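You operate a simulated robot arm through the tools that you are given. There is no shell and no other tool. Be economical: measure what you need, move in short steps, check, and stop when the job is done.

The job below is to be done with a simulated two-armed robot. You get a single attempt, and the scene is never put back.

TASK
Wipe up the spill on the top of the end table with the grey rag there and put it back.

The check looks at the end state, three seconds after you hand in, the way a careful person would. Anything else that was tipped, shoved, dropped, spilled or broken makes it a failure.

THE ROBOT
Two 7-joint arms with two-finger parallel grippers on one trunk, on a base that drives. Base frame: it is fixed to the floor where the robot stands at the start and does not move with it; the origin is under the middle of the robot, x ahead of it, y to its left, z up. Readings come in cm, degrees, newtons and seconds.
The left shoulder is at the start at [5, 16.8, 98.2], the right one opposite. Payload 1.57 kg a hand.
Tool frame (each hand has its own): the origin (TCP) lies between the finger pads and is the grasp point; the fingertips stand 3 cm ahead of it; z points along the fingers, y is the line along which they close. Largest opening 8 cm; finger width 1.7, thickness 1.2; the body of the gripper, 4 by 8.2 cm, starts 8 cm behind the TCP.
Orientation is that of the tool frame in the base frame, as a unit quaternion [x, y, z, w]. With the fingers straight down and closing along the base's y, the tool's x points along the base's -x, its y along +y and its z along -z.

THE INTERFACE
- The arms move only by the tool nudge_tool. It takes "left_series", "right_series" or both (then of equal length, played together; a hand with none holds still); each is a list of rows, each a list of 7 numbers: the turn, a rotation vector about the tool's x, y, z in degrees, then the shift along the tool's x, y, z in cm, then the gripper command, from -1 (fully open) to 1 (shut), values between in proportion. In form: [[wx, wy, wz, dx, dy, dz, fingers], ...]. A call has 1 to 20 rows; each row shifts and turns the commanded pose from where the row before left it, along the tool's axes as they then stand. Each row takes 0.2 s and may step no farther than 5 cm and 8.6 degrees from the row before; otherwise, or with a gripper value out of range, the whole call is refused. A pose out of reach is approached as far as the arm can. The call stops where the force on the tool passes 40 N (or 10 N more than at its start, if that is more) or the arm is blocked; 0.2 s more then pass. The fingers move at their own pace (about 4.5 cm/s each) and stop on an object; they squeeze with about 37 N. The grip force told is the motor's: it shows also when the fingers shut on nothing. Time passes only in rows, and 0.2 s behind the last, so rows that do not move let the fingers close. It gives the time, the measured TCP pose, the force on the tool (base axes), the opening and the grip force at its end, in the units of the frame above (readings bear some noise), with the torque about the TCP (base axes, N m) and any sound that the robot's microphone picked up.
- Cameras (640 x 400 px; columns grow to the right, rows downward): "scene" is now at [12.74, -0.61, 118.78]; the picture's right is [-0.06, -1.00, 0.00], its down [-0.61, 0.04, -0.79] and it looks along [0.79, -0.05, -0.61] (base axes); focal length 273 px, centre (320, 200). "left" rides on the left gripper at [7.2, 0.7, -12.2] in its tool frame; the picture's right is [-0.09, 1.00, 0.00], its down [-0.84, -0.08, -0.54] and it looks along [-0.54, -0.05, 0.84] (tool axes); focal length 238 px, centre (320, 200). "right" rides on the right gripper at [7.2, -0.7, -12.2] in its tool frame; the picture's right is [0.09, 1.00, 0.00], its down [-0.84, 0.08, -0.54] and it looks along [-0.54, 0.05, 0.84] (tool axes); focal length 238 px, centre (320, 200). There is no depth. A picture from a camera that has moved, and an enlarged one, comes with that camera's place and axes in the base frame and with its lens.
- camera(camera): a new picture of that camera. The clock stands still meanwhile.
- slide_trunk(by): slides the trunk up (or, below 0, down) by that many cm; the arms and the scene camera ride with it, the base frame stays. It gives what a move gives, with no picture.
- roll_base(legs): drives the robot by 1 to 6 legs, each [ahead, left, turn to the left] in cm, cm and degrees, along the robot's own axes; the way and the turn of a leg run together, so that a leg with both is an arc; at most 150 cm and 180 degrees a leg. The arms and the cameras ride along, it lands a little off, and it stops where it bumps. It gives what a move gives.
- head_to(pan, tilt): turns the head with the scene camera to pan (to the left, within 80 degrees either way) and tilt (down, from -29 to 69), counted from straight ahead of the robot. It gives what a move gives.
- close_up(camera, box): a new picture of the part [left, top, right, bottom] of that camera's present view, enlarged. The clock stands still meanwhile.
- sign_off(): hands the job in; it is judged then, once.

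Work in short steps. Places have to be worked out from the pictures, the camera data and where the tool is seen: move nearer, look again, correct. Check each grasp and each placing, and mend what went wrong. You have 120 turns and 88 pictures in all, those below and enlarged ones among them. Open the grippers and draw the arms clear of the work before you hand the job in, unless the task says otherwise; then end with one line.

The tools are called after ">>>" as name(argument=value, ...) on one line, values as JSON. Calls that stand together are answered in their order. nudge_tool: Moves the arms, as the interface text tells. Its arguments: {"type":"object","properties":{"left_series":{"type":"array","items":{"type":"array","items":{"type":"number"}}},"right_series":{"type":"array","items":{"type":"array","items":{"type":"number"}}}},"required":[]} The other tools are called the same way: slide_trunk (by) slides the trunk up or down; roll_base (legs) drives the base; head_to (pan, tilt) turns the head that bears the scene camera; camera (camera) takes a picture; close_up (camera, box) takes an enlarged picture of a part of a camera's view; sign_off () hands the job in.

At the start:

```text
time_s: 0.0
left_ee_pos: [48.52, 9.2, 97.23]
left_tcp_rot: [0.0, 1.0, 0.0, 0.001]
left_force: [0.2, -0.1, -0.4]
left_ft_torque: [-0.01, 0.0, 0.01]
left_grip_width: 7.99
left_grasp_force: 0.1
right_ee_pos: [35.81, -20.19, 96.76]
right_tcp_rot: [0.0, 1.0, 0.0, -0.001]
right_force: [0.5, -0.1, 0.3]
right_ft_torque: [0.0, -0.01, 0.0]
right_grip_width: 8.0
right_grasp_force: 0.0
trunk travel left (down, up): [-15.0, 29.3]
robot x, y, heading: [0.02, -0.01, -0.1]
head pan, tilt: [-3.3, 37.6]
```

scene: 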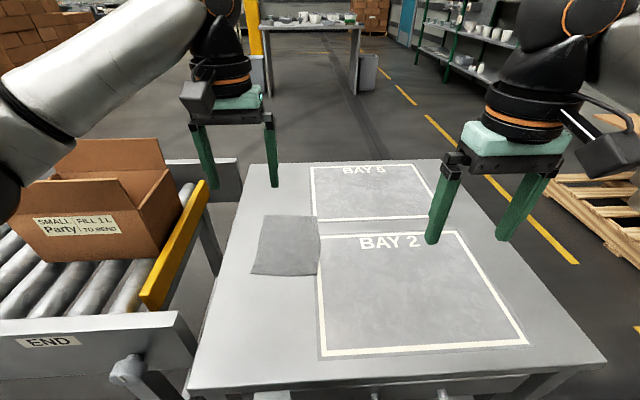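
right: 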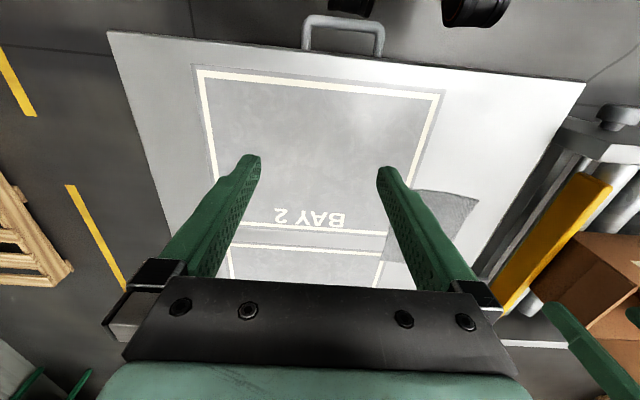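
left: 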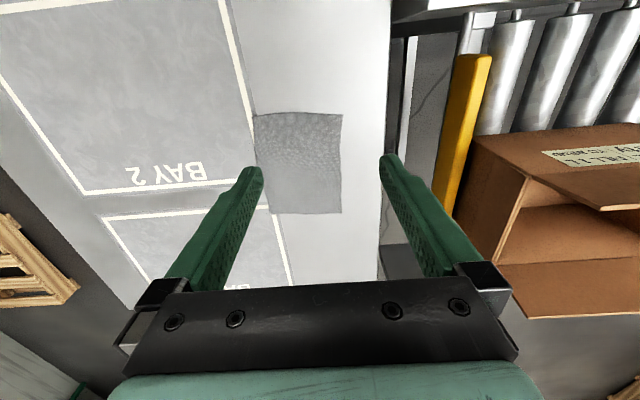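

The rag lies on the near table, but no spill stands out yet. I'll enlarge the table view and the far area.

>>> close_up(camera="scene", box=[180, 150, 620, 400])

>>> close_up(camera="scene", box=[220, 0, 540, 170])

```text
1.45 times, centred on (400, 275) of scene
camera zoom: at [12.74, -0.61, 118.78], right [-0.06, -1.0, 0.0], down [-0.61, 0.04, -0.79], along [0.79, -0.05, -0.61], focal length 397 px, centre (204, 91)
```

zoom: 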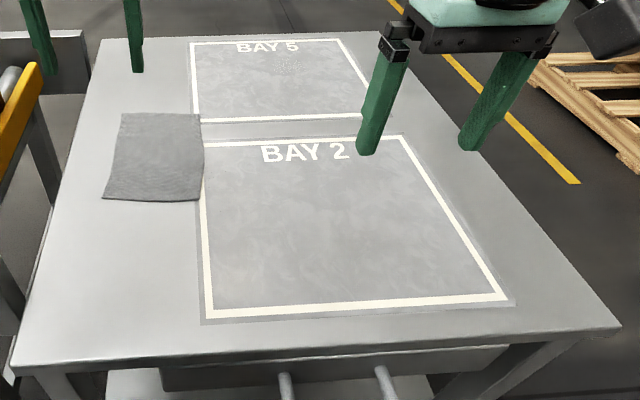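

```text
2.00 times, centred on (380, 85) of scene
camera zoom: at [12.74, -0.61, 118.78], right [-0.06, -1.0, 0.0], down [-0.61, 0.04, -0.79], along [0.79, -0.05, -0.61], focal length 546 px, centre (200, 430)
```

zoom: 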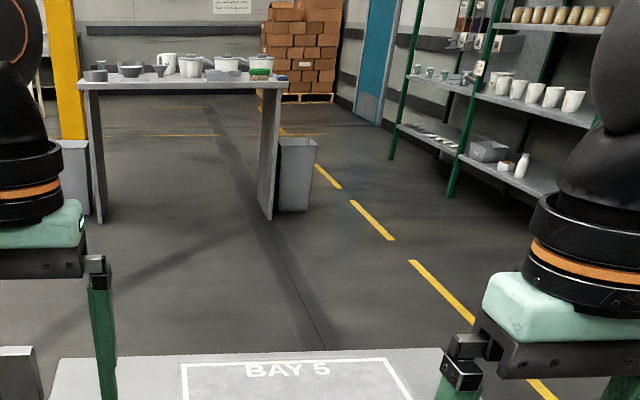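

There's a faint speckled patch in BAY 5. I'll zoom on it and look around for other tables.

>>> close_up(camera="scene", box=[300, 155, 460, 255])

>>> close_up(camera="scene", box=[250, 5, 390, 60])

>>> head_to(pan=60, tilt=25)

>>> camera(camera="scene")

>>> head_to(pan=-65, tilt=25)

>>> camera(camera="scene")

```text
4.00 times, centred on (380, 205) of scene
camera zoom: at [12.74, -0.61, 118.78], right [-0.06, -1.0, 0.0], down [-0.61, 0.04, -0.79], along [0.79, -0.05, -0.61], focal length 1091 px, centre (80, 180)
```

zoom: 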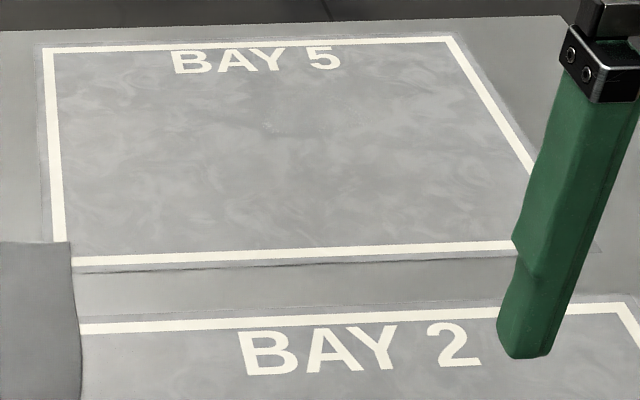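

```text
4.57 times, centred on (320, 32) of scene
camera zoom: at [12.74, -0.61, 118.78], right [-0.06, -1.0, 0.0], down [-0.61, 0.04, -0.79], along [0.79, -0.05, -0.61], focal length 1247 px, centre (320, 966)
```

zoom: 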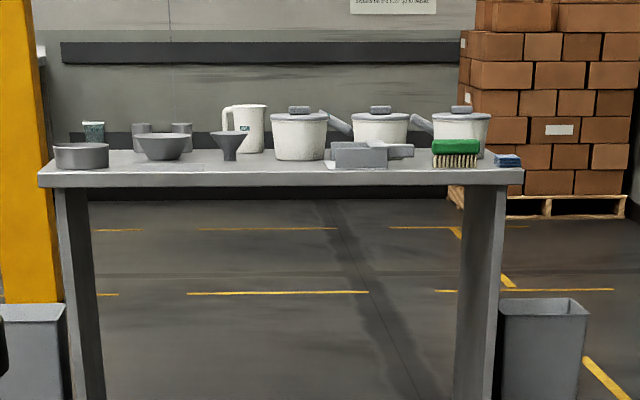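

```text
time_s: 1.3
left_ee_pos: [48.5, 9.12, 97.03]
left_tcp_rot: [0.0, 1.0, 0.001, 0.001]
left_force: [-0.7, -0.3, -0.4]
left_ft_torque: [0.0, -0.01, 0.01]
left_grip_width: 8.01
left_grasp_force: 0.0
right_ee_pos: [35.88, -20.04, 96.84]
right_tcp_rot: [0.0, 1.0, 0.0, 0.0]
right_force: [-0.1, -0.3, -0.1]
right_ft_torque: [0.0, 0.0, 0.01]
right_grip_width: 8.01
right_grasp_force: 0.1
trunk travel left (down, up): [-15.0, 29.3]
robot x, y, heading: [0.04, -0.24, 0.2]
head pan, tilt: [60.0, 25.0]
```

```text
80 pictures are left
camera scene: at [8.71, 7.87, 120.75], right [0.87, -0.5, 0.0], down [-0.21, -0.37, -0.91], along [0.45, 0.78, -0.42], focal length 273 px, centre (320, 200)
```

scene: 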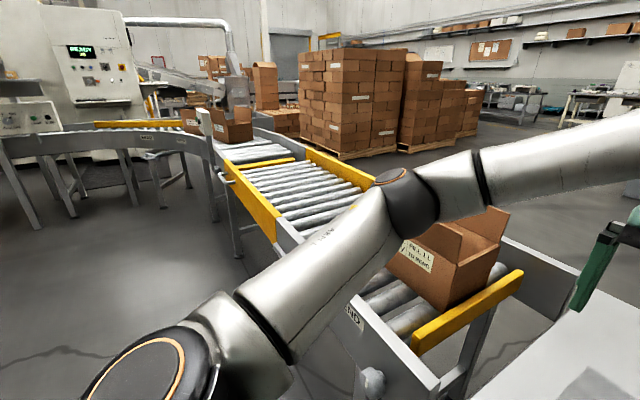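

```text
time_s: 3.4
left_ee_pos: [48.48, 9.16, 97.08]
left_tcp_rot: [0.0, 1.0, 0.0, 0.0]
left_force: [0.5, 0.6, 0.0]
left_ft_torque: [0.01, 0.02, 0.02]
left_grip_width: 7.99
left_grasp_force: 0.1
right_ee_pos: [35.85, -20.32, 96.8]
right_tcp_rot: [0.0, 1.0, 0.0, 0.0]
right_force: [0.2, -0.1, -0.2]
right_ft_torque: [-0.03, 0.0, 0.02]
right_grip_width: 7.99
right_grasp_force: 0.0
trunk travel left (down, up): [-15.0, 29.3]
robot x, y, heading: [0.21, -0.13, -0.1]
head pan, tilt: [-65.0, 25.0]
```

```text
79 pictures are left
camera scene: at [8.0, -8.46, 120.75], right [-0.91, -0.42, 0.0], down [-0.18, 0.38, -0.91], along [0.38, -0.82, -0.42], focal length 273 px, centre (320, 200)
```

scene: 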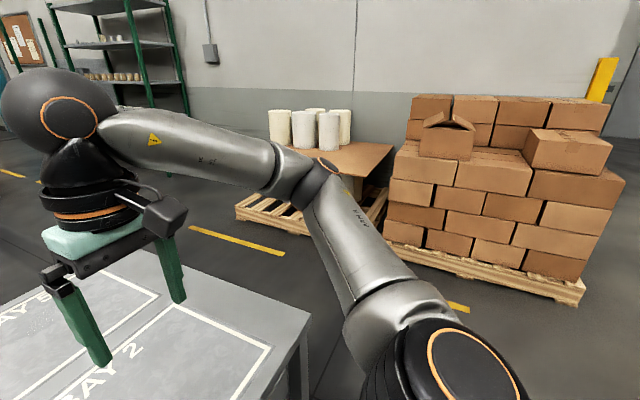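

The near table is the only one with a rag. The spill may be a clear or faint film, so I'll look at the table at other angles, starting with the head centred and enlarged.

>>> head_to(pan=-5, tilt=45)

>>> close_up(camera="scene", box=[290, 90, 450, 190])

>>> close_up(camera="scene", box=[290, 180, 546, 340])

>>> close_up(camera="left", box=[0, 0, 400, 250])

>>> close_up(camera="right", box=[100, 30, 580, 280])

```text
time_s: 4.7
left_ee_pos: [48.61, 9.25, 97.21]
left_tcp_rot: [0.0, 1.0, -0.001, 0.0]
left_force: [0.3, -0.6, 0.3]
left_ft_torque: [-0.02, -0.01, 0.03]
left_grip_width: 8.01
left_grasp_force: 0.0
right_ee_pos: [35.76, -20.23, 96.77]
right_tcp_rot: [0.001, 1.0, 0.0, -0.001]
right_force: [0.3, -0.1, -1.1]
right_ft_torque: [0.01, -0.01, 0.02]
right_grip_width: 8.02
right_grasp_force: 0.0
trunk travel left (down, up): [-15.0, 29.3]
robot x, y, heading: [-0.0, -0.07, 0.2]
head pan, tilt: [-5.0, 45.0]
```

```text
4.00 times, centred on (370, 140) of scene
camera zoom: at [12.2, -0.82, 117.7], right [-0.09, -1.0, 0.0], down [-0.7, 0.06, -0.71], along [0.7, -0.06, -0.71], focal length 1091 px, centre (120, 440)
```

zoom: 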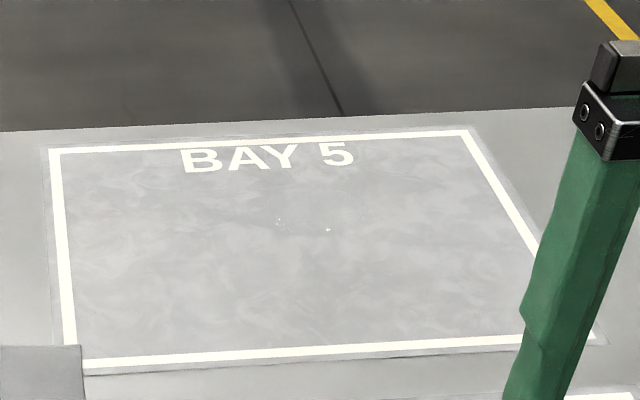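

```text
2.50 times, centred on (418, 260) of scene
camera zoom: at [12.2, -0.82, 117.7], right [-0.09, -1.0, 0.0], down [-0.7, 0.06, -0.71], along [0.7, -0.06, -0.71], focal length 682 px, centre (75, 50)
```

zoom: 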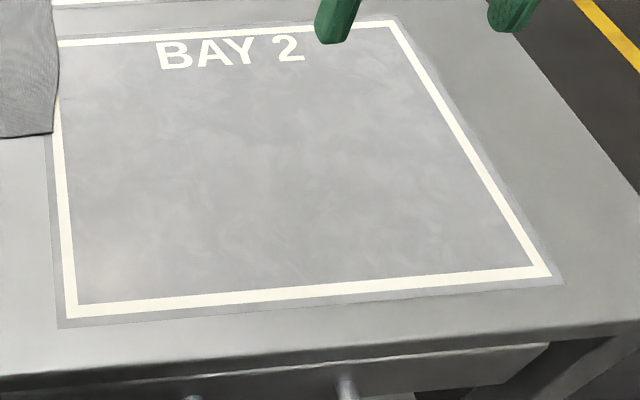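

```text
1.60 times, centred on (200, 125) of left
camera zoom: at [41.54, 9.85, 109.26], right [0.09, 1.0, 0.0], down [0.84, -0.08, 0.54], along [0.54, -0.05, -0.84], focal length 381 px, centre (512, 320)
```

zoom: 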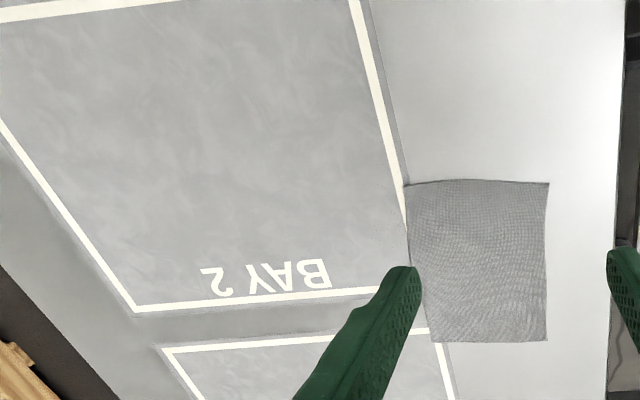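

```text
1.33 times, centred on (340, 155) of right
camera zoom: at [28.69, -20.92, 109.02], right [-0.09, 1.0, 0.0], down [0.84, 0.08, 0.54], along [0.54, 0.05, -0.84], focal length 318 px, centre (293, 260)
```

zoom: 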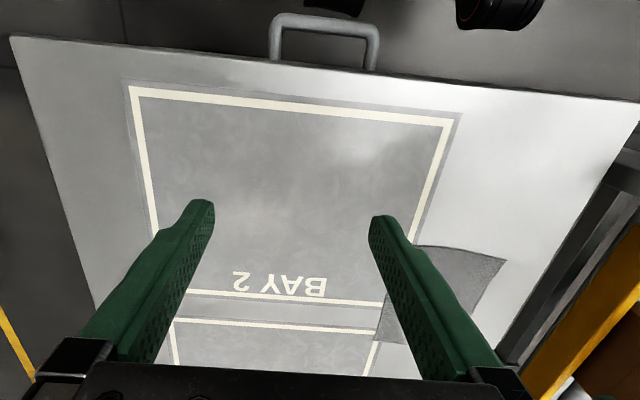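

Tiny glints show near (88, -23) in BAY 5, suggesting a clear spill. I'll carry the right hand forward, staying high, to view it from its camera.

>>> nudge_tool(right_series=[[0, 0, 0, -5, 0, 0, -1], [0, 0, 0, -5, 0, 0, -1], [0, 0, 0, -5, 0, 0, -1], [0, 0, 0, -5, 0, 0, -1], [0, 0, 0, -3, 0, 0, -1]])

>>> camera(camera="right")

>>> close_up(camera="scene", box=[330, 120, 410, 170])

```text
time_s: 5.9
left_ee_pos: [48.54, 9.12, 97.25]
left_tcp_rot: [0.0, 1.0, 0.0, -0.001]
left_force: [-0.7, -0.2, -0.1]
left_ft_torque: [-0.05, -0.02, -0.02]
left_grip_width: 8.03
left_grasp_force: 0.1
right_ee_pos: [58.85, -20.14, 96.78]
right_tcp_rot: [-0.002, 1.0, -0.002, 0.001]
right_force: [-0.2, -0.5, -0.2]
right_ft_torque: [0.04, -0.02, -0.01]
right_grip_width: 8.03
right_grasp_force: 0.0
trunk travel left (down, up): [-15.0, 29.3]
robot x, y, heading: [0.05, -0.38, 0.1]
head pan, tilt: [-5.0, 45.0]
```

```text
74 pictures are left
camera right: at [51.72, -20.82, 109.06], right [-0.1, 1.0, 0.0], down [0.84, 0.08, 0.54], along [0.54, 0.05, -0.84], focal length 238 px, centre (320, 200)
```

right: 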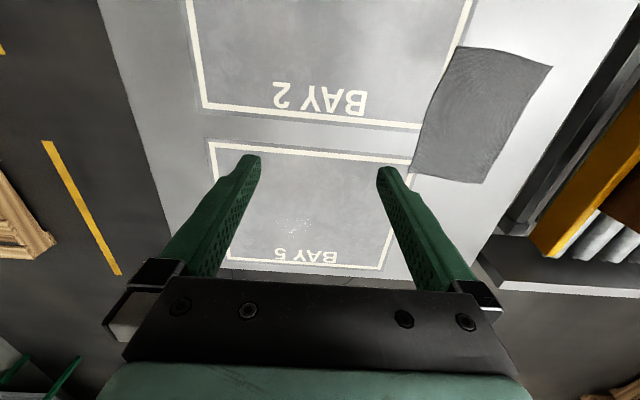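

```text
8.00 times, centred on (370, 145) of scene
camera zoom: at [12.2, -0.78, 117.69], right [-0.09, -1.0, 0.0], down [-0.7, 0.06, -0.71], along [0.7, -0.06, -0.71], focal length 2182 px, centre (-80, 640)
```

zoom: 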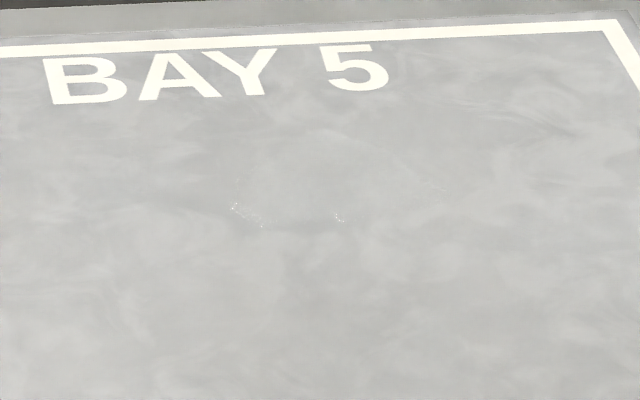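

>>> close_up(camera="right", box=[220, 170, 380, 270])

```text
4.00 times, centred on (300, 220) of right
camera zoom: at [51.72, -20.82, 109.06], right [-0.1, 1.0, 0.0], down [0.84, 0.08, 0.54], along [0.54, 0.05, -0.84], focal length 953 px, centre (400, 120)
```

zoom: 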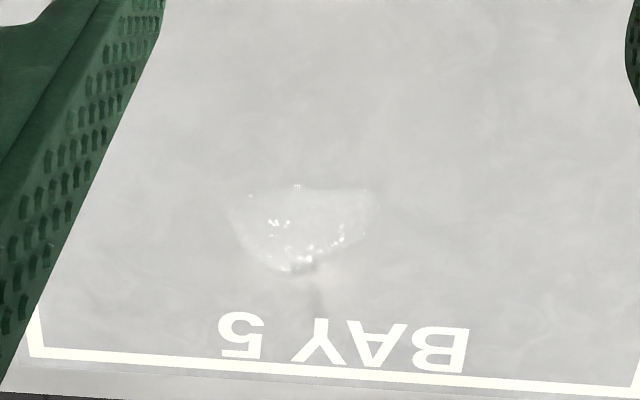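

The clear spill is around (89, -24), about 10 cm across. That is out of reach from here, so I must carry the rag around the table. First I retract the right hand and bring the left over the rag centre (~(61, 8.5)), stopping above it.

>>> nudge_tool(right_series=[[0, 0, 0, 5, 0, 0, -1], [0, 0, 0, 5, 0, 0, -1], [0, 0, 0, 5, 0, 0, -1], [0, 0, 0, 5, 0, 0, -1], [0, 0, 0, 3, 0, 0, -1], [0, 0, 0, 0, 0, 0, -1], [0, 0, 0, 0, 0, 0, -1]], left_series=[[0, 0, 0, -4, 0, 2, -1], [0, 0, 0, -4, 0, 2, -1], [0, 0, 0, -4, 0, 3, -1], [0, 0, 0, 0, 0, 5, -1], [0, 0, 0, 0, 0, 5, -1], [0, 0, 0, 0, 0, 5, -1], [0, 0, 0, 0, 0, 2, -1]])

>>> camera(camera="left")

>>> camera(camera="scene")

```text
time_s: 7.5
left_ee_pos: [59.97, 9.69, 73.05]
left_tcp_rot: [0.0, 1.0, 0.0, 0.0]
left_force: [-0.1, -0.4, -0.6]
left_ft_torque: [-0.01, 0.02, 0.0]
left_grip_width: 8.01
left_grasp_force: 0.1
left hand out of reach, approached as far as the arm can: row 3
right_ee_pos: [35.74, -20.25, 96.78]
right_tcp_rot: [0.0, 1.0, 0.0, 0.0]
right_force: [-0.9, 0.0, 0.3]
right_ft_torque: [0.01, -0.04, 0.02]
right_grip_width: 8.0
right_grasp_force: 0.0
trunk travel left (down, up): [-15.0, 29.3]
robot x, y, heading: [-0.03, -0.06, -0.1]
head pan, tilt: [-5.0, 45.0]
```

```text
71 pictures are left
camera left: at [52.98, 10.31, 85.09], right [0.09, 1.0, 0.0], down [0.84, -0.08, 0.54], along [0.54, -0.05, -0.84], focal length 238 px, centre (320, 200)
```

left: 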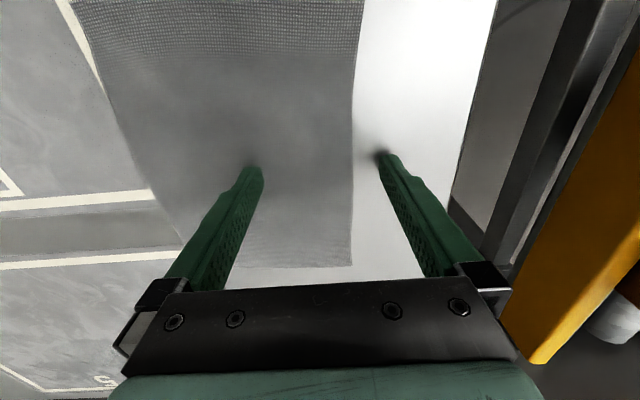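

```text
70 pictures are left
camera scene: at [12.21, -0.82, 117.7], right [-0.09, -1.0, 0.0], down [-0.7, 0.06, -0.71], along [0.7, -0.06, -0.71], focal length 273 px, centre (320, 200)
```

scene: 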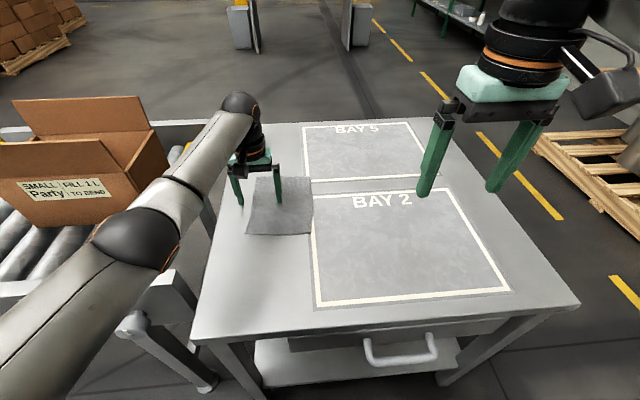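

The left tip is just off the rag's left edge; I judge the rag spans x 52–75, y -4 to 13. I shift 5 cm right and descend to touch.

>>> nudge_tool(left_series=[[0, 0, 0, 0, -4.8, 0, -1], [0, 0, 0, 0, 0, 2.5, -1], [0, 0, 0, 0, 0, 1.5, -1], [0, 0, 0, 0, 0, 0.6, -1], [0, 0, 0, 0, 0, 0.4, -1], [0, 0, 0, 0, 0, 0.3, -1]])

>>> camera(camera="left")

```text
time_s: 8.1
left_ee_pos: [60.42, 4.58, 72.64]
left_tcp_rot: [0.002, 1.0, -0.001, 0.015]
left_force: [-1.4, 0.2, 15.1]
left_ft_torque: [0.41, 0.15, -0.01]
left_grip_width: 7.99
left_grasp_force: 0.1
left hand out of reach, approached as far as the arm can: row 3
right_ee_pos: [35.72, -20.15, 96.75]
right_tcp_rot: [0.0, 1.0, 0.0, 0.0]
right_force: [1.0, -0.8, -0.1]
right_ft_torque: [-0.02, 0.0, 0.01]
right_grip_width: 8.0
right_grasp_force: 0.0
trunk travel left (down, up): [-15.0, 29.3]
robot x, y, heading: [-0.19, -0.27, 0.1]
head pan, tilt: [-5.0, 45.0]
stopped in row 3 (left hand): the force on the tool passed its limit (the readings are from after the stop); the commanded pose is now the measured one
```

```text
69 pictures are left
camera left: at [53.07, 5.38, 84.59], right [0.1, 1.0, 0.0], down [0.82, -0.08, 0.57], along [0.56, -0.05, -0.82], focal length 238 px, centre (320, 200)
```

left: 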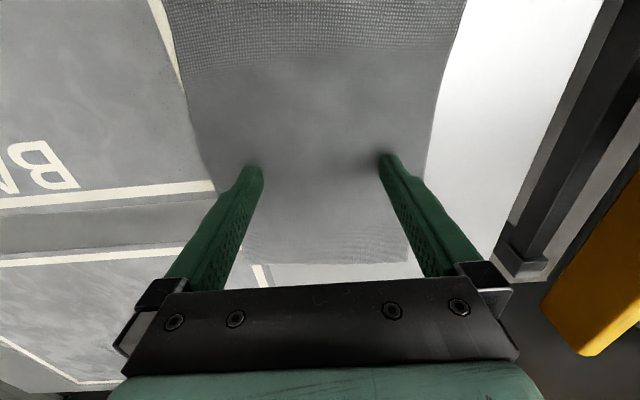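

It stopped high (tips at ~69.6). I'll check what it touches, in the scene view.

>>> camera(camera="scene")

>>> close_up(camera="scene", box=[190, 120, 350, 220])

```text
68 pictures are left
camera scene: at [12.15, -0.85, 117.72], right [-0.09, -1.0, 0.0], down [-0.7, 0.06, -0.71], along [0.7, -0.06, -0.71], focal length 273 px, centre (320, 200)
```

scene: 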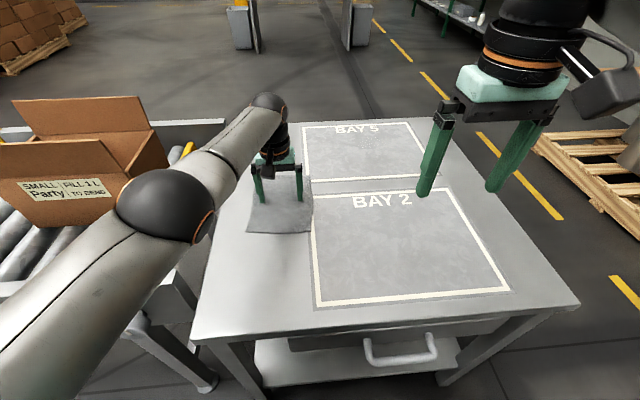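

```text
4.00 times, centred on (270, 170) of scene
camera zoom: at [12.15, -0.85, 117.72], right [-0.09, -1.0, 0.0], down [-0.7, 0.06, -0.71], along [0.7, -0.06, -0.71], focal length 1091 px, centre (520, 320)
```

zoom: 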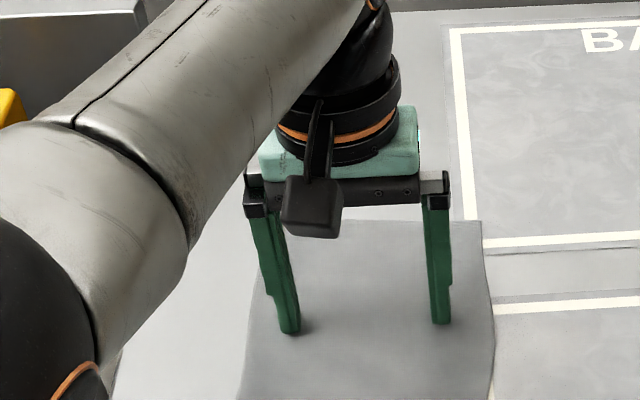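

The contact height and the parallax between cameras both suggest the rag's surface is several cm above the table, so it may be arched or draped over something. I'll lift and inspect it.

>>> nudge_tool(left_series=[[0, 0, 0, 0, 0, -4, -1], [0, 0, 0, 3, 0, -4, -1], [0, 0, 0, 5, 0, -2, -1], [0, 0, 0, 5, 0, 0, -1], [0, 0, 0, 5, 4, 0, -1], [0, 0, 0, 5, 4, 0, -1], [0, 0, 0, 0, 4, 0, -1]])

>>> camera(camera="left")

>>> close_up(camera="scene", box=[220, 160, 348, 240])

```text
refused: row 3 steps farther than a row can; nothing moved
```

```text
66 pictures are left
camera left: at [53.07, 5.38, 84.59], right [0.1, 1.0, 0.0], down [0.82, -0.08, 0.57], along [0.56, -0.05, -0.82], focal length 238 px, centre (320, 200)
```

left: 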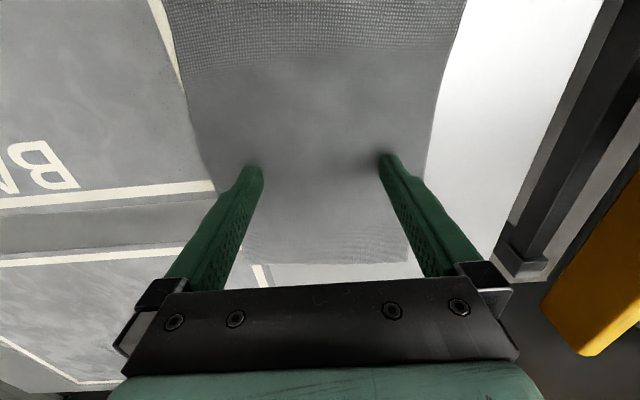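

```text
5.00 times, centred on (284, 200) of scene
camera zoom: at [12.15, -0.85, 117.72], right [-0.09, -1.0, 0.0], down [-0.7, 0.06, -0.71], along [0.7, -0.06, -0.71], focal length 1364 px, centre (500, 200)
```

zoom: 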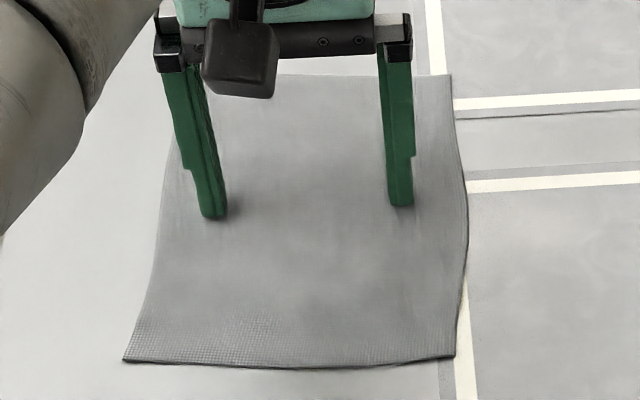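

The rag looks like a thin sheet bowed in the middle. I'll lift away with legal steps and look again.

>>> nudge_tool(left_series=[[0, 0, 0, 0, 0, -4, -1], [0, 0, 0, 2, 0, -4, -1], [0, 0, 0, 4, 0, -2, -1], [0, 0, 0, 4.5, 0, 0, -1], [0, 0, 0, 4, 2, 0, -1], [0, 0, 0, 4, 2, 0, -1], [0, 0, 0, 0, 0, 0, -1]])

>>> camera(camera="left")

>>> close_up(camera="scene", box=[220, 160, 348, 240])

```text
time_s: 9.7
left_ee_pos: [58.76, 1.16, 83.11]
left_tcp_rot: [0.002, 1.0, 0.0, 0.011]
left_force: [-0.4, -0.3, -0.4]
left_ft_torque: [0.01, 0.01, 0.02]
left_grip_width: 7.98
left_grasp_force: 0.0
left hand out of reach, approached as far as the arm can: row 2, 3, 4, 5, 6
right_ee_pos: [35.75, -20.31, 96.92]
right_tcp_rot: [-0.001, 1.0, 0.001, 0.0]
right_force: [0.3, 0.1, -0.8]
right_ft_torque: [-0.04, 0.0, -0.02]
right_grip_width: 8.02
right_grasp_force: 0.1
trunk travel left (down, up): [-15.0, 29.3]
robot x, y, heading: [-0.12, 0.05, 0.1]
head pan, tilt: [-5.0, 45.0]
```

```text
64 pictures are left
camera left: at [51.59, 2.04, 95.04], right [0.1, 1.0, 0.0], down [0.82, -0.08, 0.56], along [0.56, -0.05, -0.83], focal length 238 px, centre (320, 200)
```

left: 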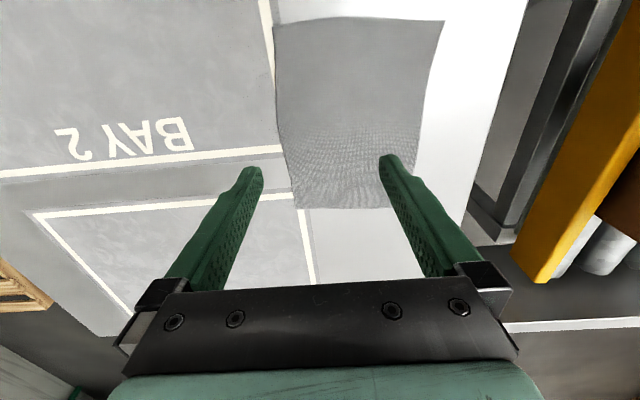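

```text
5.00 times, centred on (284, 200) of scene
camera zoom: at [12.2, -0.82, 117.7], right [-0.09, -1.0, 0.0], down [-0.7, 0.06, -0.71], along [0.7, -0.06, -0.71], focal length 1364 px, centre (500, 200)
```

zoom: 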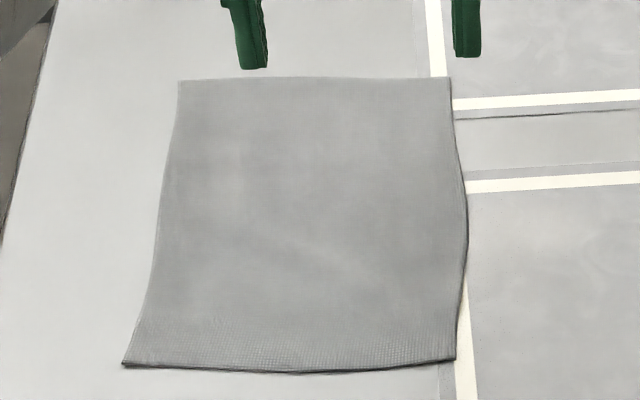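

The arm hit a reach limit (it landed at y = 1.2, x = 58.8 rather than as asked). I'll draw it back towards the robot and see whether it follows.

>>> nudge_tool(left_series=[[0, 0, 0, 0, 0, 0, -1], [0, 0, 0, 3, 0, 0, -1], [0, 0, 0, 3, 0, 0, -1]])

>>> camera(camera="scene")

```text
time_s: 10.5
left_ee_pos: [58.03, -0.34, 83.38]
left_tcp_rot: [0.002, 1.0, 0.0, 0.01]
left_force: [0.2, -0.6, 0.0]
left_ft_torque: [-0.03, 0.04, 0.03]
left_grip_width: 7.99
left_grasp_force: 0.0
left hand out of reach, approached as far as the arm can: row 2, 3
right_ee_pos: [35.77, -20.21, 96.89]
right_tcp_rot: [0.0, 1.0, 0.001, 0.0]
right_force: [0.7, 0.8, 0.6]
right_ft_torque: [0.02, 0.01, -0.04]
right_grip_width: 7.99
right_grasp_force: 0.1
trunk travel left (down, up): [-15.0, 29.3]
robot x, y, heading: [0.26, 0.01, -0.1]
head pan, tilt: [-5.0, 45.0]
```

```text
62 pictures are left
camera scene: at [12.21, -0.81, 117.69], right [-0.09, -1.0, 0.0], down [-0.7, 0.06, -0.71], along [0.7, -0.06, -0.71], focal length 273 px, centre (320, 200)
```

scene: 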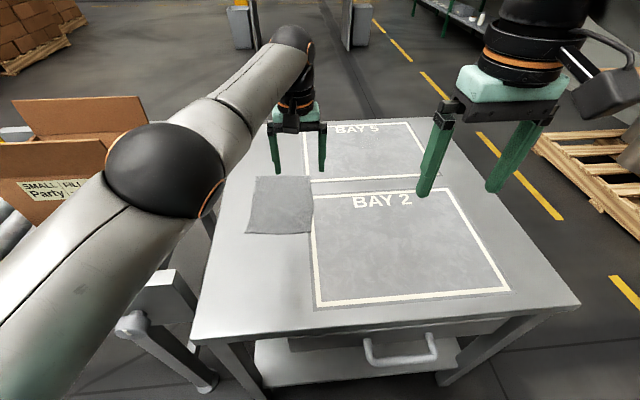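

The hand slides sideways instead of backward, likely a joint limit. I'll go up and left, then back.

>>> nudge_tool(left_series=[[0, 0, 0, 0, 2, -4, -1], [0, 0, 0, 0, 3, -4, -1], [0, 0, 0, 0, 4, -2, -1], [0, 0, 0, 3, 2, 0, -1], [0, 0, 0, 3, 0, 0, -1]])

```text
time_s: 11.7
left_ee_pos: [58.63, 9.01, 95.42]
left_tcp_rot: [0.002, 1.0, 0.0, 0.011]
left_force: [-0.1, 0.4, -0.7]
left_ft_torque: [-0.02, -0.01, 0.01]
left_grip_width: 7.99
left_grasp_force: 0.2
left hand out of reach, approached as far as the arm can: row 2, 3, 4, 5
right_ee_pos: [35.7, -20.23, 96.86]
right_tcp_rot: [0.0, 1.0, 0.0, 0.0]
right_force: [-0.3, -1.1, -0.1]
right_ft_torque: [-0.02, 0.03, -0.05]
right_grip_width: 8.02
right_grasp_force: 0.1
trunk travel left (down, up): [-15.0, 29.3]
robot x, y, heading: [-0.25, -0.06, -0.1]
head pan, tilt: [-5.0, 45.0]
```

It still sits at x=58.6 while my commanded pose may be nearer. I'll test by commanding upward/left in small steps and reading what it reports.

>>> nudge_tool(left_series=[[0, 0, 0, -4, 0, -2, -1], [0, 0, 0, -4, 0, 0, -1], [0, 0, 0, -4, 0, 0, -1], [0, 0, 0, -4, 0, 0, -1], [0, 0, 0, -4, 0, 0, -1], [0, 0, 0, 0, 0, 0, -1], [0, 0, 0, 0, 0, 0, -1]])

>>> camera(camera="scene")

```text
time_s: 13.3
left_ee_pos: [60.45, 13.12, 92.87]
left_tcp_rot: [0.003, 1.0, -0.001, 0.011]
left_force: [-0.5, 0.2, 0.0]
left_ft_torque: [0.02, 0.0, 0.01]
left_grip_width: 7.97
left_grasp_force: 0.1
left hand out of reach, approached as far as the arm can: row 1, 2, 3, 4, 5
right_ee_pos: [35.87, -20.21, 96.79]
right_tcp_rot: [0.0, 1.0, 0.0, 0.0]
right_force: [0.4, 0.4, 1.0]
right_ft_torque: [-0.01, 0.02, 0.0]
right_grip_width: 8.03
right_grasp_force: 0.2
trunk travel left (down, up): [-15.0, 29.3]
robot x, y, heading: [0.23, 0.05, -0.3]
head pan, tilt: [-5.0, 45.0]
```

```text
61 pictures are left
camera scene: at [12.21, -0.82, 117.7], right [-0.09, -1.0, 0.0], down [-0.7, 0.06, -0.71], along [0.7, -0.06, -0.71], focal length 273 px, centre (320, 200)
```

scene: 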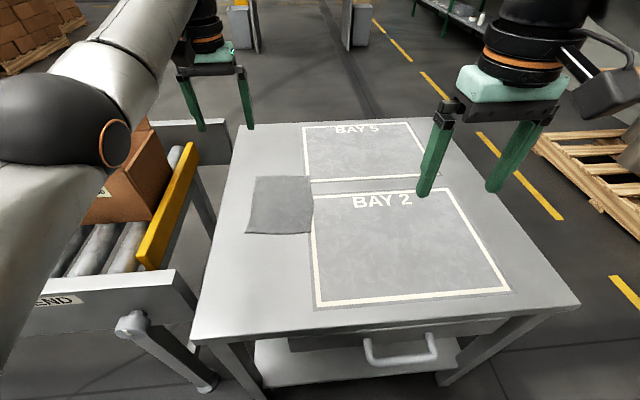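

Let me check the response to simple single-axis moves: back by 4 cm only.

>>> nudge_tool(left_series=[[0, 0, 0, 2, 0, 0, -1], [0, 0, 0, 2, 0, 0, -1], [0, 0, 0, 0, 0, 0, -1]])

>>> nudge_tool(left_series=[[0, 0, 0, 0, 0, -3, -1], [0, 0, 0, 0, 0, -3, -1], [0, 0, 0, 0, 0, 0, -1]])

```text
time_s: 14.1
left_ee_pos: [60.59, 13.06, 92.83]
left_tcp_rot: [0.003, 1.0, 0.0, 0.011]
left_force: [-0.5, 0.2, -0.1]
left_ft_torque: [0.04, -0.01, 0.03]
left_grip_width: 7.99
left_grasp_force: 0.1
left hand out of reach, approached as far as the arm can: row 1, 2
right_ee_pos: [35.89, -20.27, 96.79]
right_tcp_rot: [-0.001, 1.0, 0.0, 0.0]
right_force: [-0.1, 0.0, 0.3]
right_ft_torque: [0.0, 0.0, 0.01]
right_grip_width: 7.99
right_grasp_force: 0.0
trunk travel left (down, up): [-15.0, 29.3]
robot x, y, heading: [0.17, 0.29, 0.0]
head pan, tilt: [-5.0, 45.0]
```

```text
time_s: 14.9
left_ee_pos: [59.02, 13.62, 97.41]
left_tcp_rot: [0.003, 1.0, -0.001, 0.01]
left_force: [1.1, 0.3, 0.4]
left_ft_torque: [0.02, -0.01, 0.03]
left_grip_width: 8.01
left_grasp_force: 0.1
left hand out of reach, approached as far as the arm can: row 1, 2
right_ee_pos: [35.64, -20.18, 96.7]
right_tcp_rot: [0.0, 1.0, 0.0, 0.0]
right_force: [-0.1, -0.2, -0.2]
right_ft_torque: [0.01, -0.01, -0.03]
right_grip_width: 7.99
right_grasp_force: 0.0
trunk travel left (down, up): [-15.0, 29.3]
robot x, y, heading: [-0.11, -0.05, -0.1]
head pan, tilt: [-5.0, 45.0]
```

The readings sit on a sphere about the shoulder: the arm is fully stretched and singular, so it can't fold straight back. I'll try to unlock it by tipping the fingers and moving sideways/up while pulling in.

>>> nudge_tool(left_series=[[0, -8, 0, 0, 0, 0, -1], [0, -8, 0, 0, 0, 0, -1], [0, -8, 0, 0, 0, 0, -1], [0, 8, 0, 0, 0, 0, -1], [0, 8, 0, 0, 0, 0, -1], [0, 8, 0, 0, 0, 0, -1], [0, 0, 0, 0, 0, 0, -1]])

```text
time_s: 16.5
left_ee_pos: [57.91, 16.88, 100.42]
left_tcp_rot: [-0.027, 0.999, -0.018, -0.001]
left_force: [0.0, -0.4, 0.2]
left_ft_torque: [0.0, 0.02, 0.01]
left_grip_width: 7.99
left_grasp_force: 0.1
left hand out of reach, approached as far as the arm can: row 1, 6
right_ee_pos: [35.88, -20.24, 96.65]
right_tcp_rot: [0.0, 1.0, -0.001, 0.0]
right_force: [-0.2, 0.5, -0.2]
right_ft_torque: [0.01, 0.01, -0.03]
right_grip_width: 7.98
right_grasp_force: 0.0
trunk travel left (down, up): [-15.0, 29.3]
robot x, y, heading: [0.26, 0.06, -0.2]
head pan, tilt: [-5.0, 45.0]
```

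Tipping unlocked it for some rows. I'll tip again and read the true commanded position.

>>> nudge_tool(left_series=[[0, -8, 0, 0, 0, 0, -1], [0, -8, 0, 0, 0, 0, -1], [0, -4, 0, 0, 0, 0, -1], [0, 0, 0, 0, 0, 0, -1]])

```text
time_s: 17.5
left_ee_pos: [61.41, 16.45, 102.2]
left_tcp_rot: [-0.029, 0.994, -0.016, 0.103]
left_force: [-0.5, 0.1, -0.5]
left_ft_torque: [-0.01, -0.01, -0.01]
left_grip_width: 8.0
left_grasp_force: 0.0
left hand out of reach, approached as far as the arm can: row 1, 2, 3
right_ee_pos: [35.71, -20.2, 96.75]
right_tcp_rot: [0.0, 1.0, 0.0, 0.0]
right_force: [-0.1, -0.2, -0.2]
right_ft_torque: [0.02, 0.01, -0.01]
right_grip_width: 8.0
right_grasp_force: 0.0
trunk travel left (down, up): [-15.0, 29.3]
robot x, y, heading: [0.36, -0.07, -0.3]
head pan, tilt: [-5.0, 45.0]
```

I'll tip further forward (about 25° more), then pull inwards while tipped.

>>> nudge_tool(left_series=[[0, -8, 0, 0, 0, 0, -1], [0, -8, 0, 0, 0, 0, -1], [0, -8, 0, 0, 0, 0, -1], [0, 0, 0, 3, 0, 0, -1], [0, 0, 0, 3, 0, 0, -1], [0, 0, 0, 3, 0, 0, -1], [0, 0, 0, 0, 0, 0, -1]])

>>> camera(camera="scene")

```text
time_s: 19.1
left_ee_pos: [67.17, 14.01, 106.18]
left_tcp_rot: [-0.031, 0.962, -0.011, 0.272]
left_force: [0.1, -0.1, -0.2]
left_ft_torque: [-0.05, -0.02, -0.02]
left_grip_width: 8.01
left_grasp_force: 0.0
left hand out of reach, approached as far as the arm can: row 1, 2, 3, 4, 5, 6
right_ee_pos: [35.73, -20.27, 96.75]
right_tcp_rot: [-0.001, 1.0, 0.0, 0.0]
right_force: [0.1, 0.4, -0.1]
right_ft_torque: [-0.01, -0.01, -0.01]
right_grip_width: 8.0
right_grasp_force: 0.0
trunk travel left (down, up): [-15.0, 29.3]
robot x, y, heading: [-0.01, 0.22, 0.1]
head pan, tilt: [-5.0, 45.0]
```

```text
60 pictures are left
camera scene: at [12.21, -0.82, 117.7], right [-0.09, -1.0, 0.0], down [-0.7, 0.06, -0.71], along [0.7, -0.06, -0.71], focal length 273 px, centre (320, 200)
```

scene: 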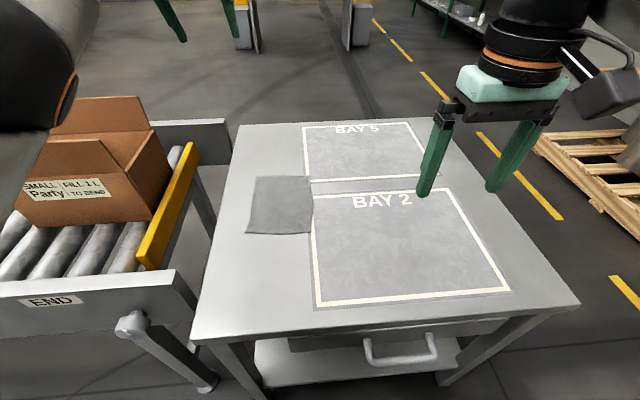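

The box and rag are undisturbed. I'll try chord-like moves that rise and draw in at once, so the elbow must bend.

>>> nudge_tool(left_series=[[0, 0, 0, 0.8, 0, -4.8, -1], [0, 0, 0, 1.5, 0, -4.6, -1], [0, 0, 0, 2.5, 0, -4, -1], [0, 0, 0, 3, 0, -3.5, -1], [0, 0, 0, 0, 0, 0, -1]])

```text
time_s: 20.3
left_ee_pos: [56.76, 12.62, 120.27]
left_tcp_rot: [-0.03, 0.962, -0.011, 0.272]
left_force: [-1.4, -0.5, 0.6]
left_ft_torque: [0.01, -0.01, -0.02]
left_grip_width: 7.99
left_grasp_force: 0.0
left hand out of reach, approached as far as the arm can: row 1, 2, 3, 4
right_ee_pos: [35.78, -20.23, 96.73]
right_tcp_rot: [0.0, 1.0, 0.0, -0.001]
right_force: [0.4, -0.2, -0.7]
right_ft_torque: [0.01, -0.02, -0.01]
right_grip_width: 8.01
right_grasp_force: 0.1
trunk travel left (down, up): [-15.0, 29.3]
robot x, y, heading: [-0.43, -0.15, 0.0]
head pan, tilt: [-5.0, 45.0]
```

Still on the sphere. I'll try a sideways chord to the left with an inward component; the space there is clear at this height.

>>> nudge_tool(left_series=[[0, 0, 0, 0, 4.8, 0, -1], [0, 0, 0, 2, 4.5, 0, -1], [0, 0, 0, 2, 4.5, 0, -1], [0, 0, 0, 0, 0, 0, -1]])

>>> nudge_tool(left_series=[[0, 0, 0, 0, -4.8, 0, -1], [0, 0, 0, 2, -4.5, 0, -1], [0, 0, 0, 2, -4.5, 0, -1], [0, 0, 0, 0, 0, 0, -1]])

>>> nudge_tool(left_series=[[0, 0, 0, 0, 0, 4.8, -1], [0, 0, 0, 3, 0, 3.5, -1], [0, 0, 0, 3, 0, 3.5, -1], [0, 0, 0, 0, 0, 0, -1]])

```text
time_s: 21.3
left_ee_pos: [57.11, 22.67, 121.39]
left_tcp_rot: [-0.031, 0.962, -0.011, 0.273]
left_force: [-0.1, 0.3, -0.2]
left_ft_torque: [-0.02, -0.04, -0.01]
left_grip_width: 7.99
left_grasp_force: 0.1
left hand out of reach, approached as far as the arm can: row 1, 2, 3
right_ee_pos: [35.79, -20.18, 96.71]
right_tcp_rot: [-0.001, 1.0, 0.0, 0.001]
right_force: [-0.5, -0.6, 0.6]
right_ft_torque: [0.01, 0.01, -0.02]
right_grip_width: 8.0
right_grasp_force: 0.0
trunk travel left (down, up): [-15.0, 29.3]
robot x, y, heading: [-0.06, -0.67, -0.3]
head pan, tilt: [-5.0, 45.0]
```

```text
time_s: 22.3
left_ee_pos: [53.93, 8.62, 119.31]
left_tcp_rot: [-0.031, 0.961, -0.01, 0.274]
left_force: [0.4, -0.4, 0.2]
left_ft_torque: [-0.03, 0.01, -0.01]
left_grip_width: 8.0
left_grasp_force: 0.1
left hand out of reach, approached as far as the arm can: row 1
right_ee_pos: [35.73, -20.2, 96.68]
right_tcp_rot: [0.0, 1.0, 0.0, 0.001]
right_force: [-0.7, 0.3, -0.7]
right_ft_torque: [0.0, 0.01, -0.07]
right_grip_width: 7.98
right_grasp_force: 0.0
trunk travel left (down, up): [-15.0, 29.3]
robot x, y, heading: [0.2, 0.1, 0.1]
head pan, tilt: [-5.0, 45.0]
```

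```text
time_s: 23.3
left_ee_pos: [55.2, 8.45, 106.25]
left_tcp_rot: [-0.031, 0.961, -0.012, 0.274]
left_force: [0.4, 0.6, -0.1]
left_ft_torque: [-0.01, -0.03, 0.02]
left_grip_width: 8.02
left_grasp_force: 0.0
right_ee_pos: [35.81, -20.22, 96.76]
right_tcp_rot: [0.0, 1.0, 0.0, 0.0]
right_force: [0.3, 0.6, 0.5]
right_ft_torque: [0.0, 0.01, -0.02]
right_grip_width: 7.99
right_grasp_force: 0.1
trunk travel left (down, up): [-15.0, 29.3]
robot x, y, heading: [0.18, 0.21, -0.0]
head pan, tilt: [-5.0, 45.0]
```

Unlocked: moving right bends the elbow, and it now follows commands. I'll draw in and bring the tool upright again.

>>> nudge_tool(left_series=[[0, 0, 0, 4, 0, 0, -1], [0, 0, 0, 4, 0, 0, -1], [0, 8, 0, 0, 0, 0, -1], [0, 8, 0, 0, 0, 0, -1], [0, 8, 0, 0, 0, 0, -1], [0, 7.7, 0, 0, 0, 0, -1], [0, 0, 0, 0, 0, 0, -1]])

```text
time_s: 24.9
left_ee_pos: [48.46, 7.85, 102.08]
left_tcp_rot: [-0.027, 0.999, -0.02, 0.0]
left_force: [-0.5, 0.1, -0.1]
left_ft_torque: [0.0, -0.03, 0.0]
left_grip_width: 7.99
left_grasp_force: 0.0
right_ee_pos: [35.82, -20.15, 96.7]
right_tcp_rot: [0.0, 1.0, 0.0, 0.0]
right_force: [-0.7, 0.9, -0.7]
right_ft_torque: [0.02, 0.02, 0.02]
right_grip_width: 8.02
right_grasp_force: 0.0
trunk travel left (down, up): [-15.0, 29.3]
robot x, y, heading: [-0.29, 0.01, -0.0]
head pan, tilt: [-5.0, 45.0]
```

Good, back in a normal pose. I'll level the tool, look at the rag from here, and look down at the base/table gap.

>>> nudge_tool(left_series=[[-2.3, 0, 3.1, 0, 0, 4, -1], [0, 0, 0, 0, 0, 4, -1], [0, 0, 0, 0, 0, 4, -1], [0, 0, 0, 0, 0, 4, -1], [0, 0, 0, 0, 0, 4, -1], [0, 0, 0, 0, 0, 0, -1]])

>>> camera(camera="left")

>>> head_to(pan=10, tilt=68)

>>> camera(camera="scene")

```text
time_s: 26.3
left_ee_pos: [48.42, 7.83, 81.89]
left_tcp_rot: [0.0, 1.0, 0.001, 0.001]
left_force: [-0.8, -0.7, 0.0]
left_ft_torque: [0.01, 0.01, 0.0]
left_grip_width: 7.99
left_grasp_force: 0.1
right_ee_pos: [35.69, -20.0, 96.8]
right_tcp_rot: [0.0, 1.0, 0.0, 0.0]
right_force: [0.1, -0.3, -0.1]
right_ft_torque: [-0.01, -0.03, -0.01]
right_grip_width: 8.01
right_grasp_force: 0.0
trunk travel left (down, up): [-15.0, 29.3]
robot x, y, heading: [-0.41, 0.19, -0.2]
head pan, tilt: [-5.0, 45.0]
```

```text
59 pictures are left
camera left: at [41.37, 8.39, 94.04], right [0.09, 1.0, 0.0], down [0.84, -0.08, 0.54], along [0.54, -0.05, -0.84], focal length 238 px, centre (320, 200)
```

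left: 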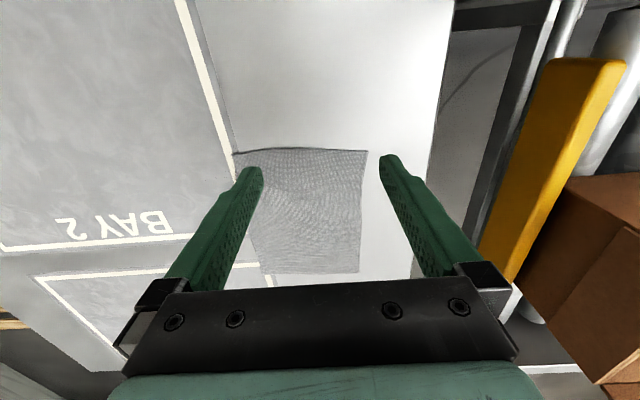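

```text
time_s: 27.2
left_ee_pos: [48.4, 7.74, 82.0]
left_tcp_rot: [0.0, 1.0, 0.001, 0.0]
left_force: [-0.1, -0.9, 0.4]
left_ft_torque: [-0.02, -0.02, 0.01]
left_grip_width: 8.0
left_grasp_force: 0.0
right_ee_pos: [35.72, -20.15, 96.79]
right_tcp_rot: [0.0, 1.0, 0.001, 0.001]
right_force: [0.3, 0.3, -0.1]
right_ft_torque: [-0.02, 0.01, 0.02]
right_grip_width: 8.01
right_grasp_force: 0.0
trunk travel left (down, up): [-15.0, 29.3]
robot x, y, heading: [-0.17, 0.1, -0.1]
head pan, tilt: [10.0, 68.0]
```

```text
58 pictures are left
camera scene: at [9.71, 0.87, 114.89], right [0.17, -0.98, 0.0], down [-0.91, -0.16, -0.38], along [0.37, 0.07, -0.93], focal length 273 px, centre (320, 200)
```

scene: 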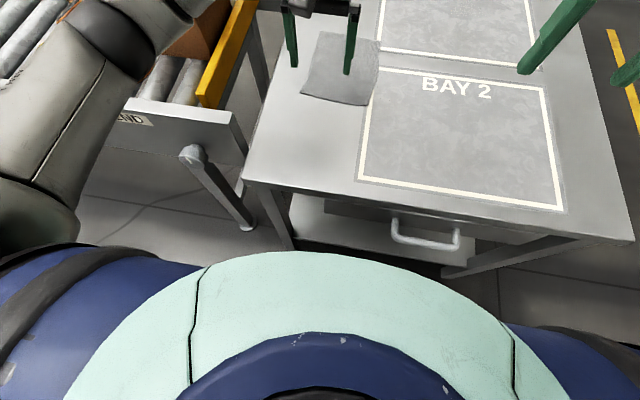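

The base is close to the table, so I won't drive ahead. The rag spans about x 52–76, y -4 to 13, so I'll pinch it near its near edge at (56.5, 4.5), well within reach. Approach to just above first.

>>> nudge_tool(left_series=[[0, 0, 0, -4, -1.7, 1, -0.5], [0, 0, 0, -4, -1.6, 1, -0.5], [0, 0, 0, 0, 0, 4, -0.5], [0, 0, 0, 0, 0, 4, -0.5], [0, 0, 0, 0, 0, 1.5, -0.5], [0, 0, 0, 0, 0, 0, -0.5]])

>>> camera(camera="left")

```text
time_s: 28.3
left_ee_pos: [56.62, 4.22, 72.72]
left_tcp_rot: [0.003, 1.0, -0.002, 0.011]
left_force: [-1.4, 0.8, 16.8]
left_ft_torque: [0.47, 0.15, 0.04]
left_grip_width: 6.05
left_grasp_force: 0.2
right_ee_pos: [35.73, -20.22, 96.82]
right_tcp_rot: [0.0, 1.0, 0.0, -0.001]
right_force: [0.3, 0.3, 0.3]
right_ft_torque: [0.02, 0.02, 0.02]
right_grip_width: 7.99
right_grasp_force: 0.1
trunk travel left (down, up): [-15.0, 29.3]
robot x, y, heading: [-0.17, -0.15, 0.2]
head pan, tilt: [10.0, 68.0]
stopped in row 5 (left hand): the force on the tool passed its limit (the readings are from after the stop); the commanded pose is now the measured one
```

```text
57 pictures are left
camera left: at [49.5, 5.04, 84.64], right [0.1, 1.0, 0.0], down [0.82, -0.08, 0.56], along [0.56, -0.06, -0.83], focal length 238 px, centre (320, 200)
```

left: 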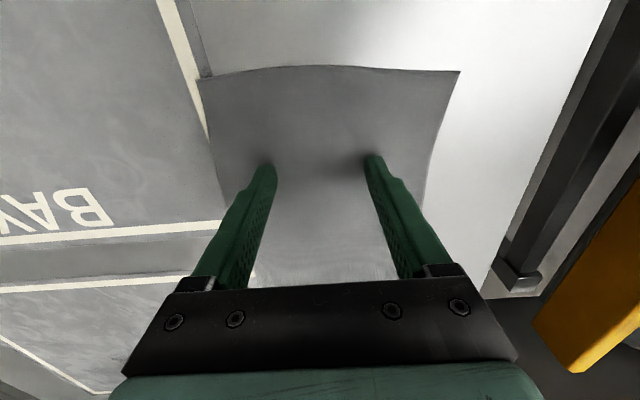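

Triangulating the BAY 2 lettering from two hand poses gives the table top at about z = 69.2, not 64.7, so the fingers really are touching the rag. The spill then lies near (84, -23). I'll close here to bunch the cloth.

>>> nudge_tool(left_series=[[0, 0, 0, 0, 0, 0.1, -0.2], [0, 0, 0, 0, 0, 0, 0.2], [0, 0, 0, 0, 0, 0, 0.6], [0, 0, 0, 0, 0, 0, 1], [0, 0, 0, 0, 0, 0, 1], [0, 0, 0, 0, 0, 0, 1]])

>>> camera(camera="left")

```text
time_s: 29.7
left_ee_pos: [56.69, 4.18, 72.68]
left_tcp_rot: [0.003, 1.0, -0.001, 0.013]
left_force: [-0.7, 1.8, 30.4]
left_ft_torque: [0.11, 0.21, -0.01]
left_grip_width: 0.31
left_grasp_force: 23.7
right_ee_pos: [35.63, -20.21, 96.93]
right_tcp_rot: [0.0, 1.0, 0.0, 0.001]
right_force: [-0.6, 0.4, -0.7]
right_ft_torque: [-0.02, 0.01, 0.0]
right_grip_width: 7.98
right_grasp_force: 0.1
trunk travel left (down, up): [-15.0, 29.3]
robot x, y, heading: [0.47, 0.13, 0.1]
head pan, tilt: [10.0, 68.0]
```

```text
56 pictures are left
camera left: at [49.41, 5.06, 84.61], right [0.1, 1.0, 0.0], down [0.82, -0.08, 0.56], along [0.56, -0.05, -0.83], focal length 238 px, centre (320, 200)
```

left: 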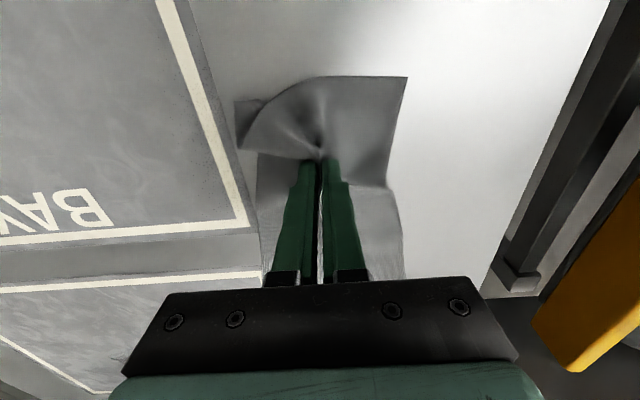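

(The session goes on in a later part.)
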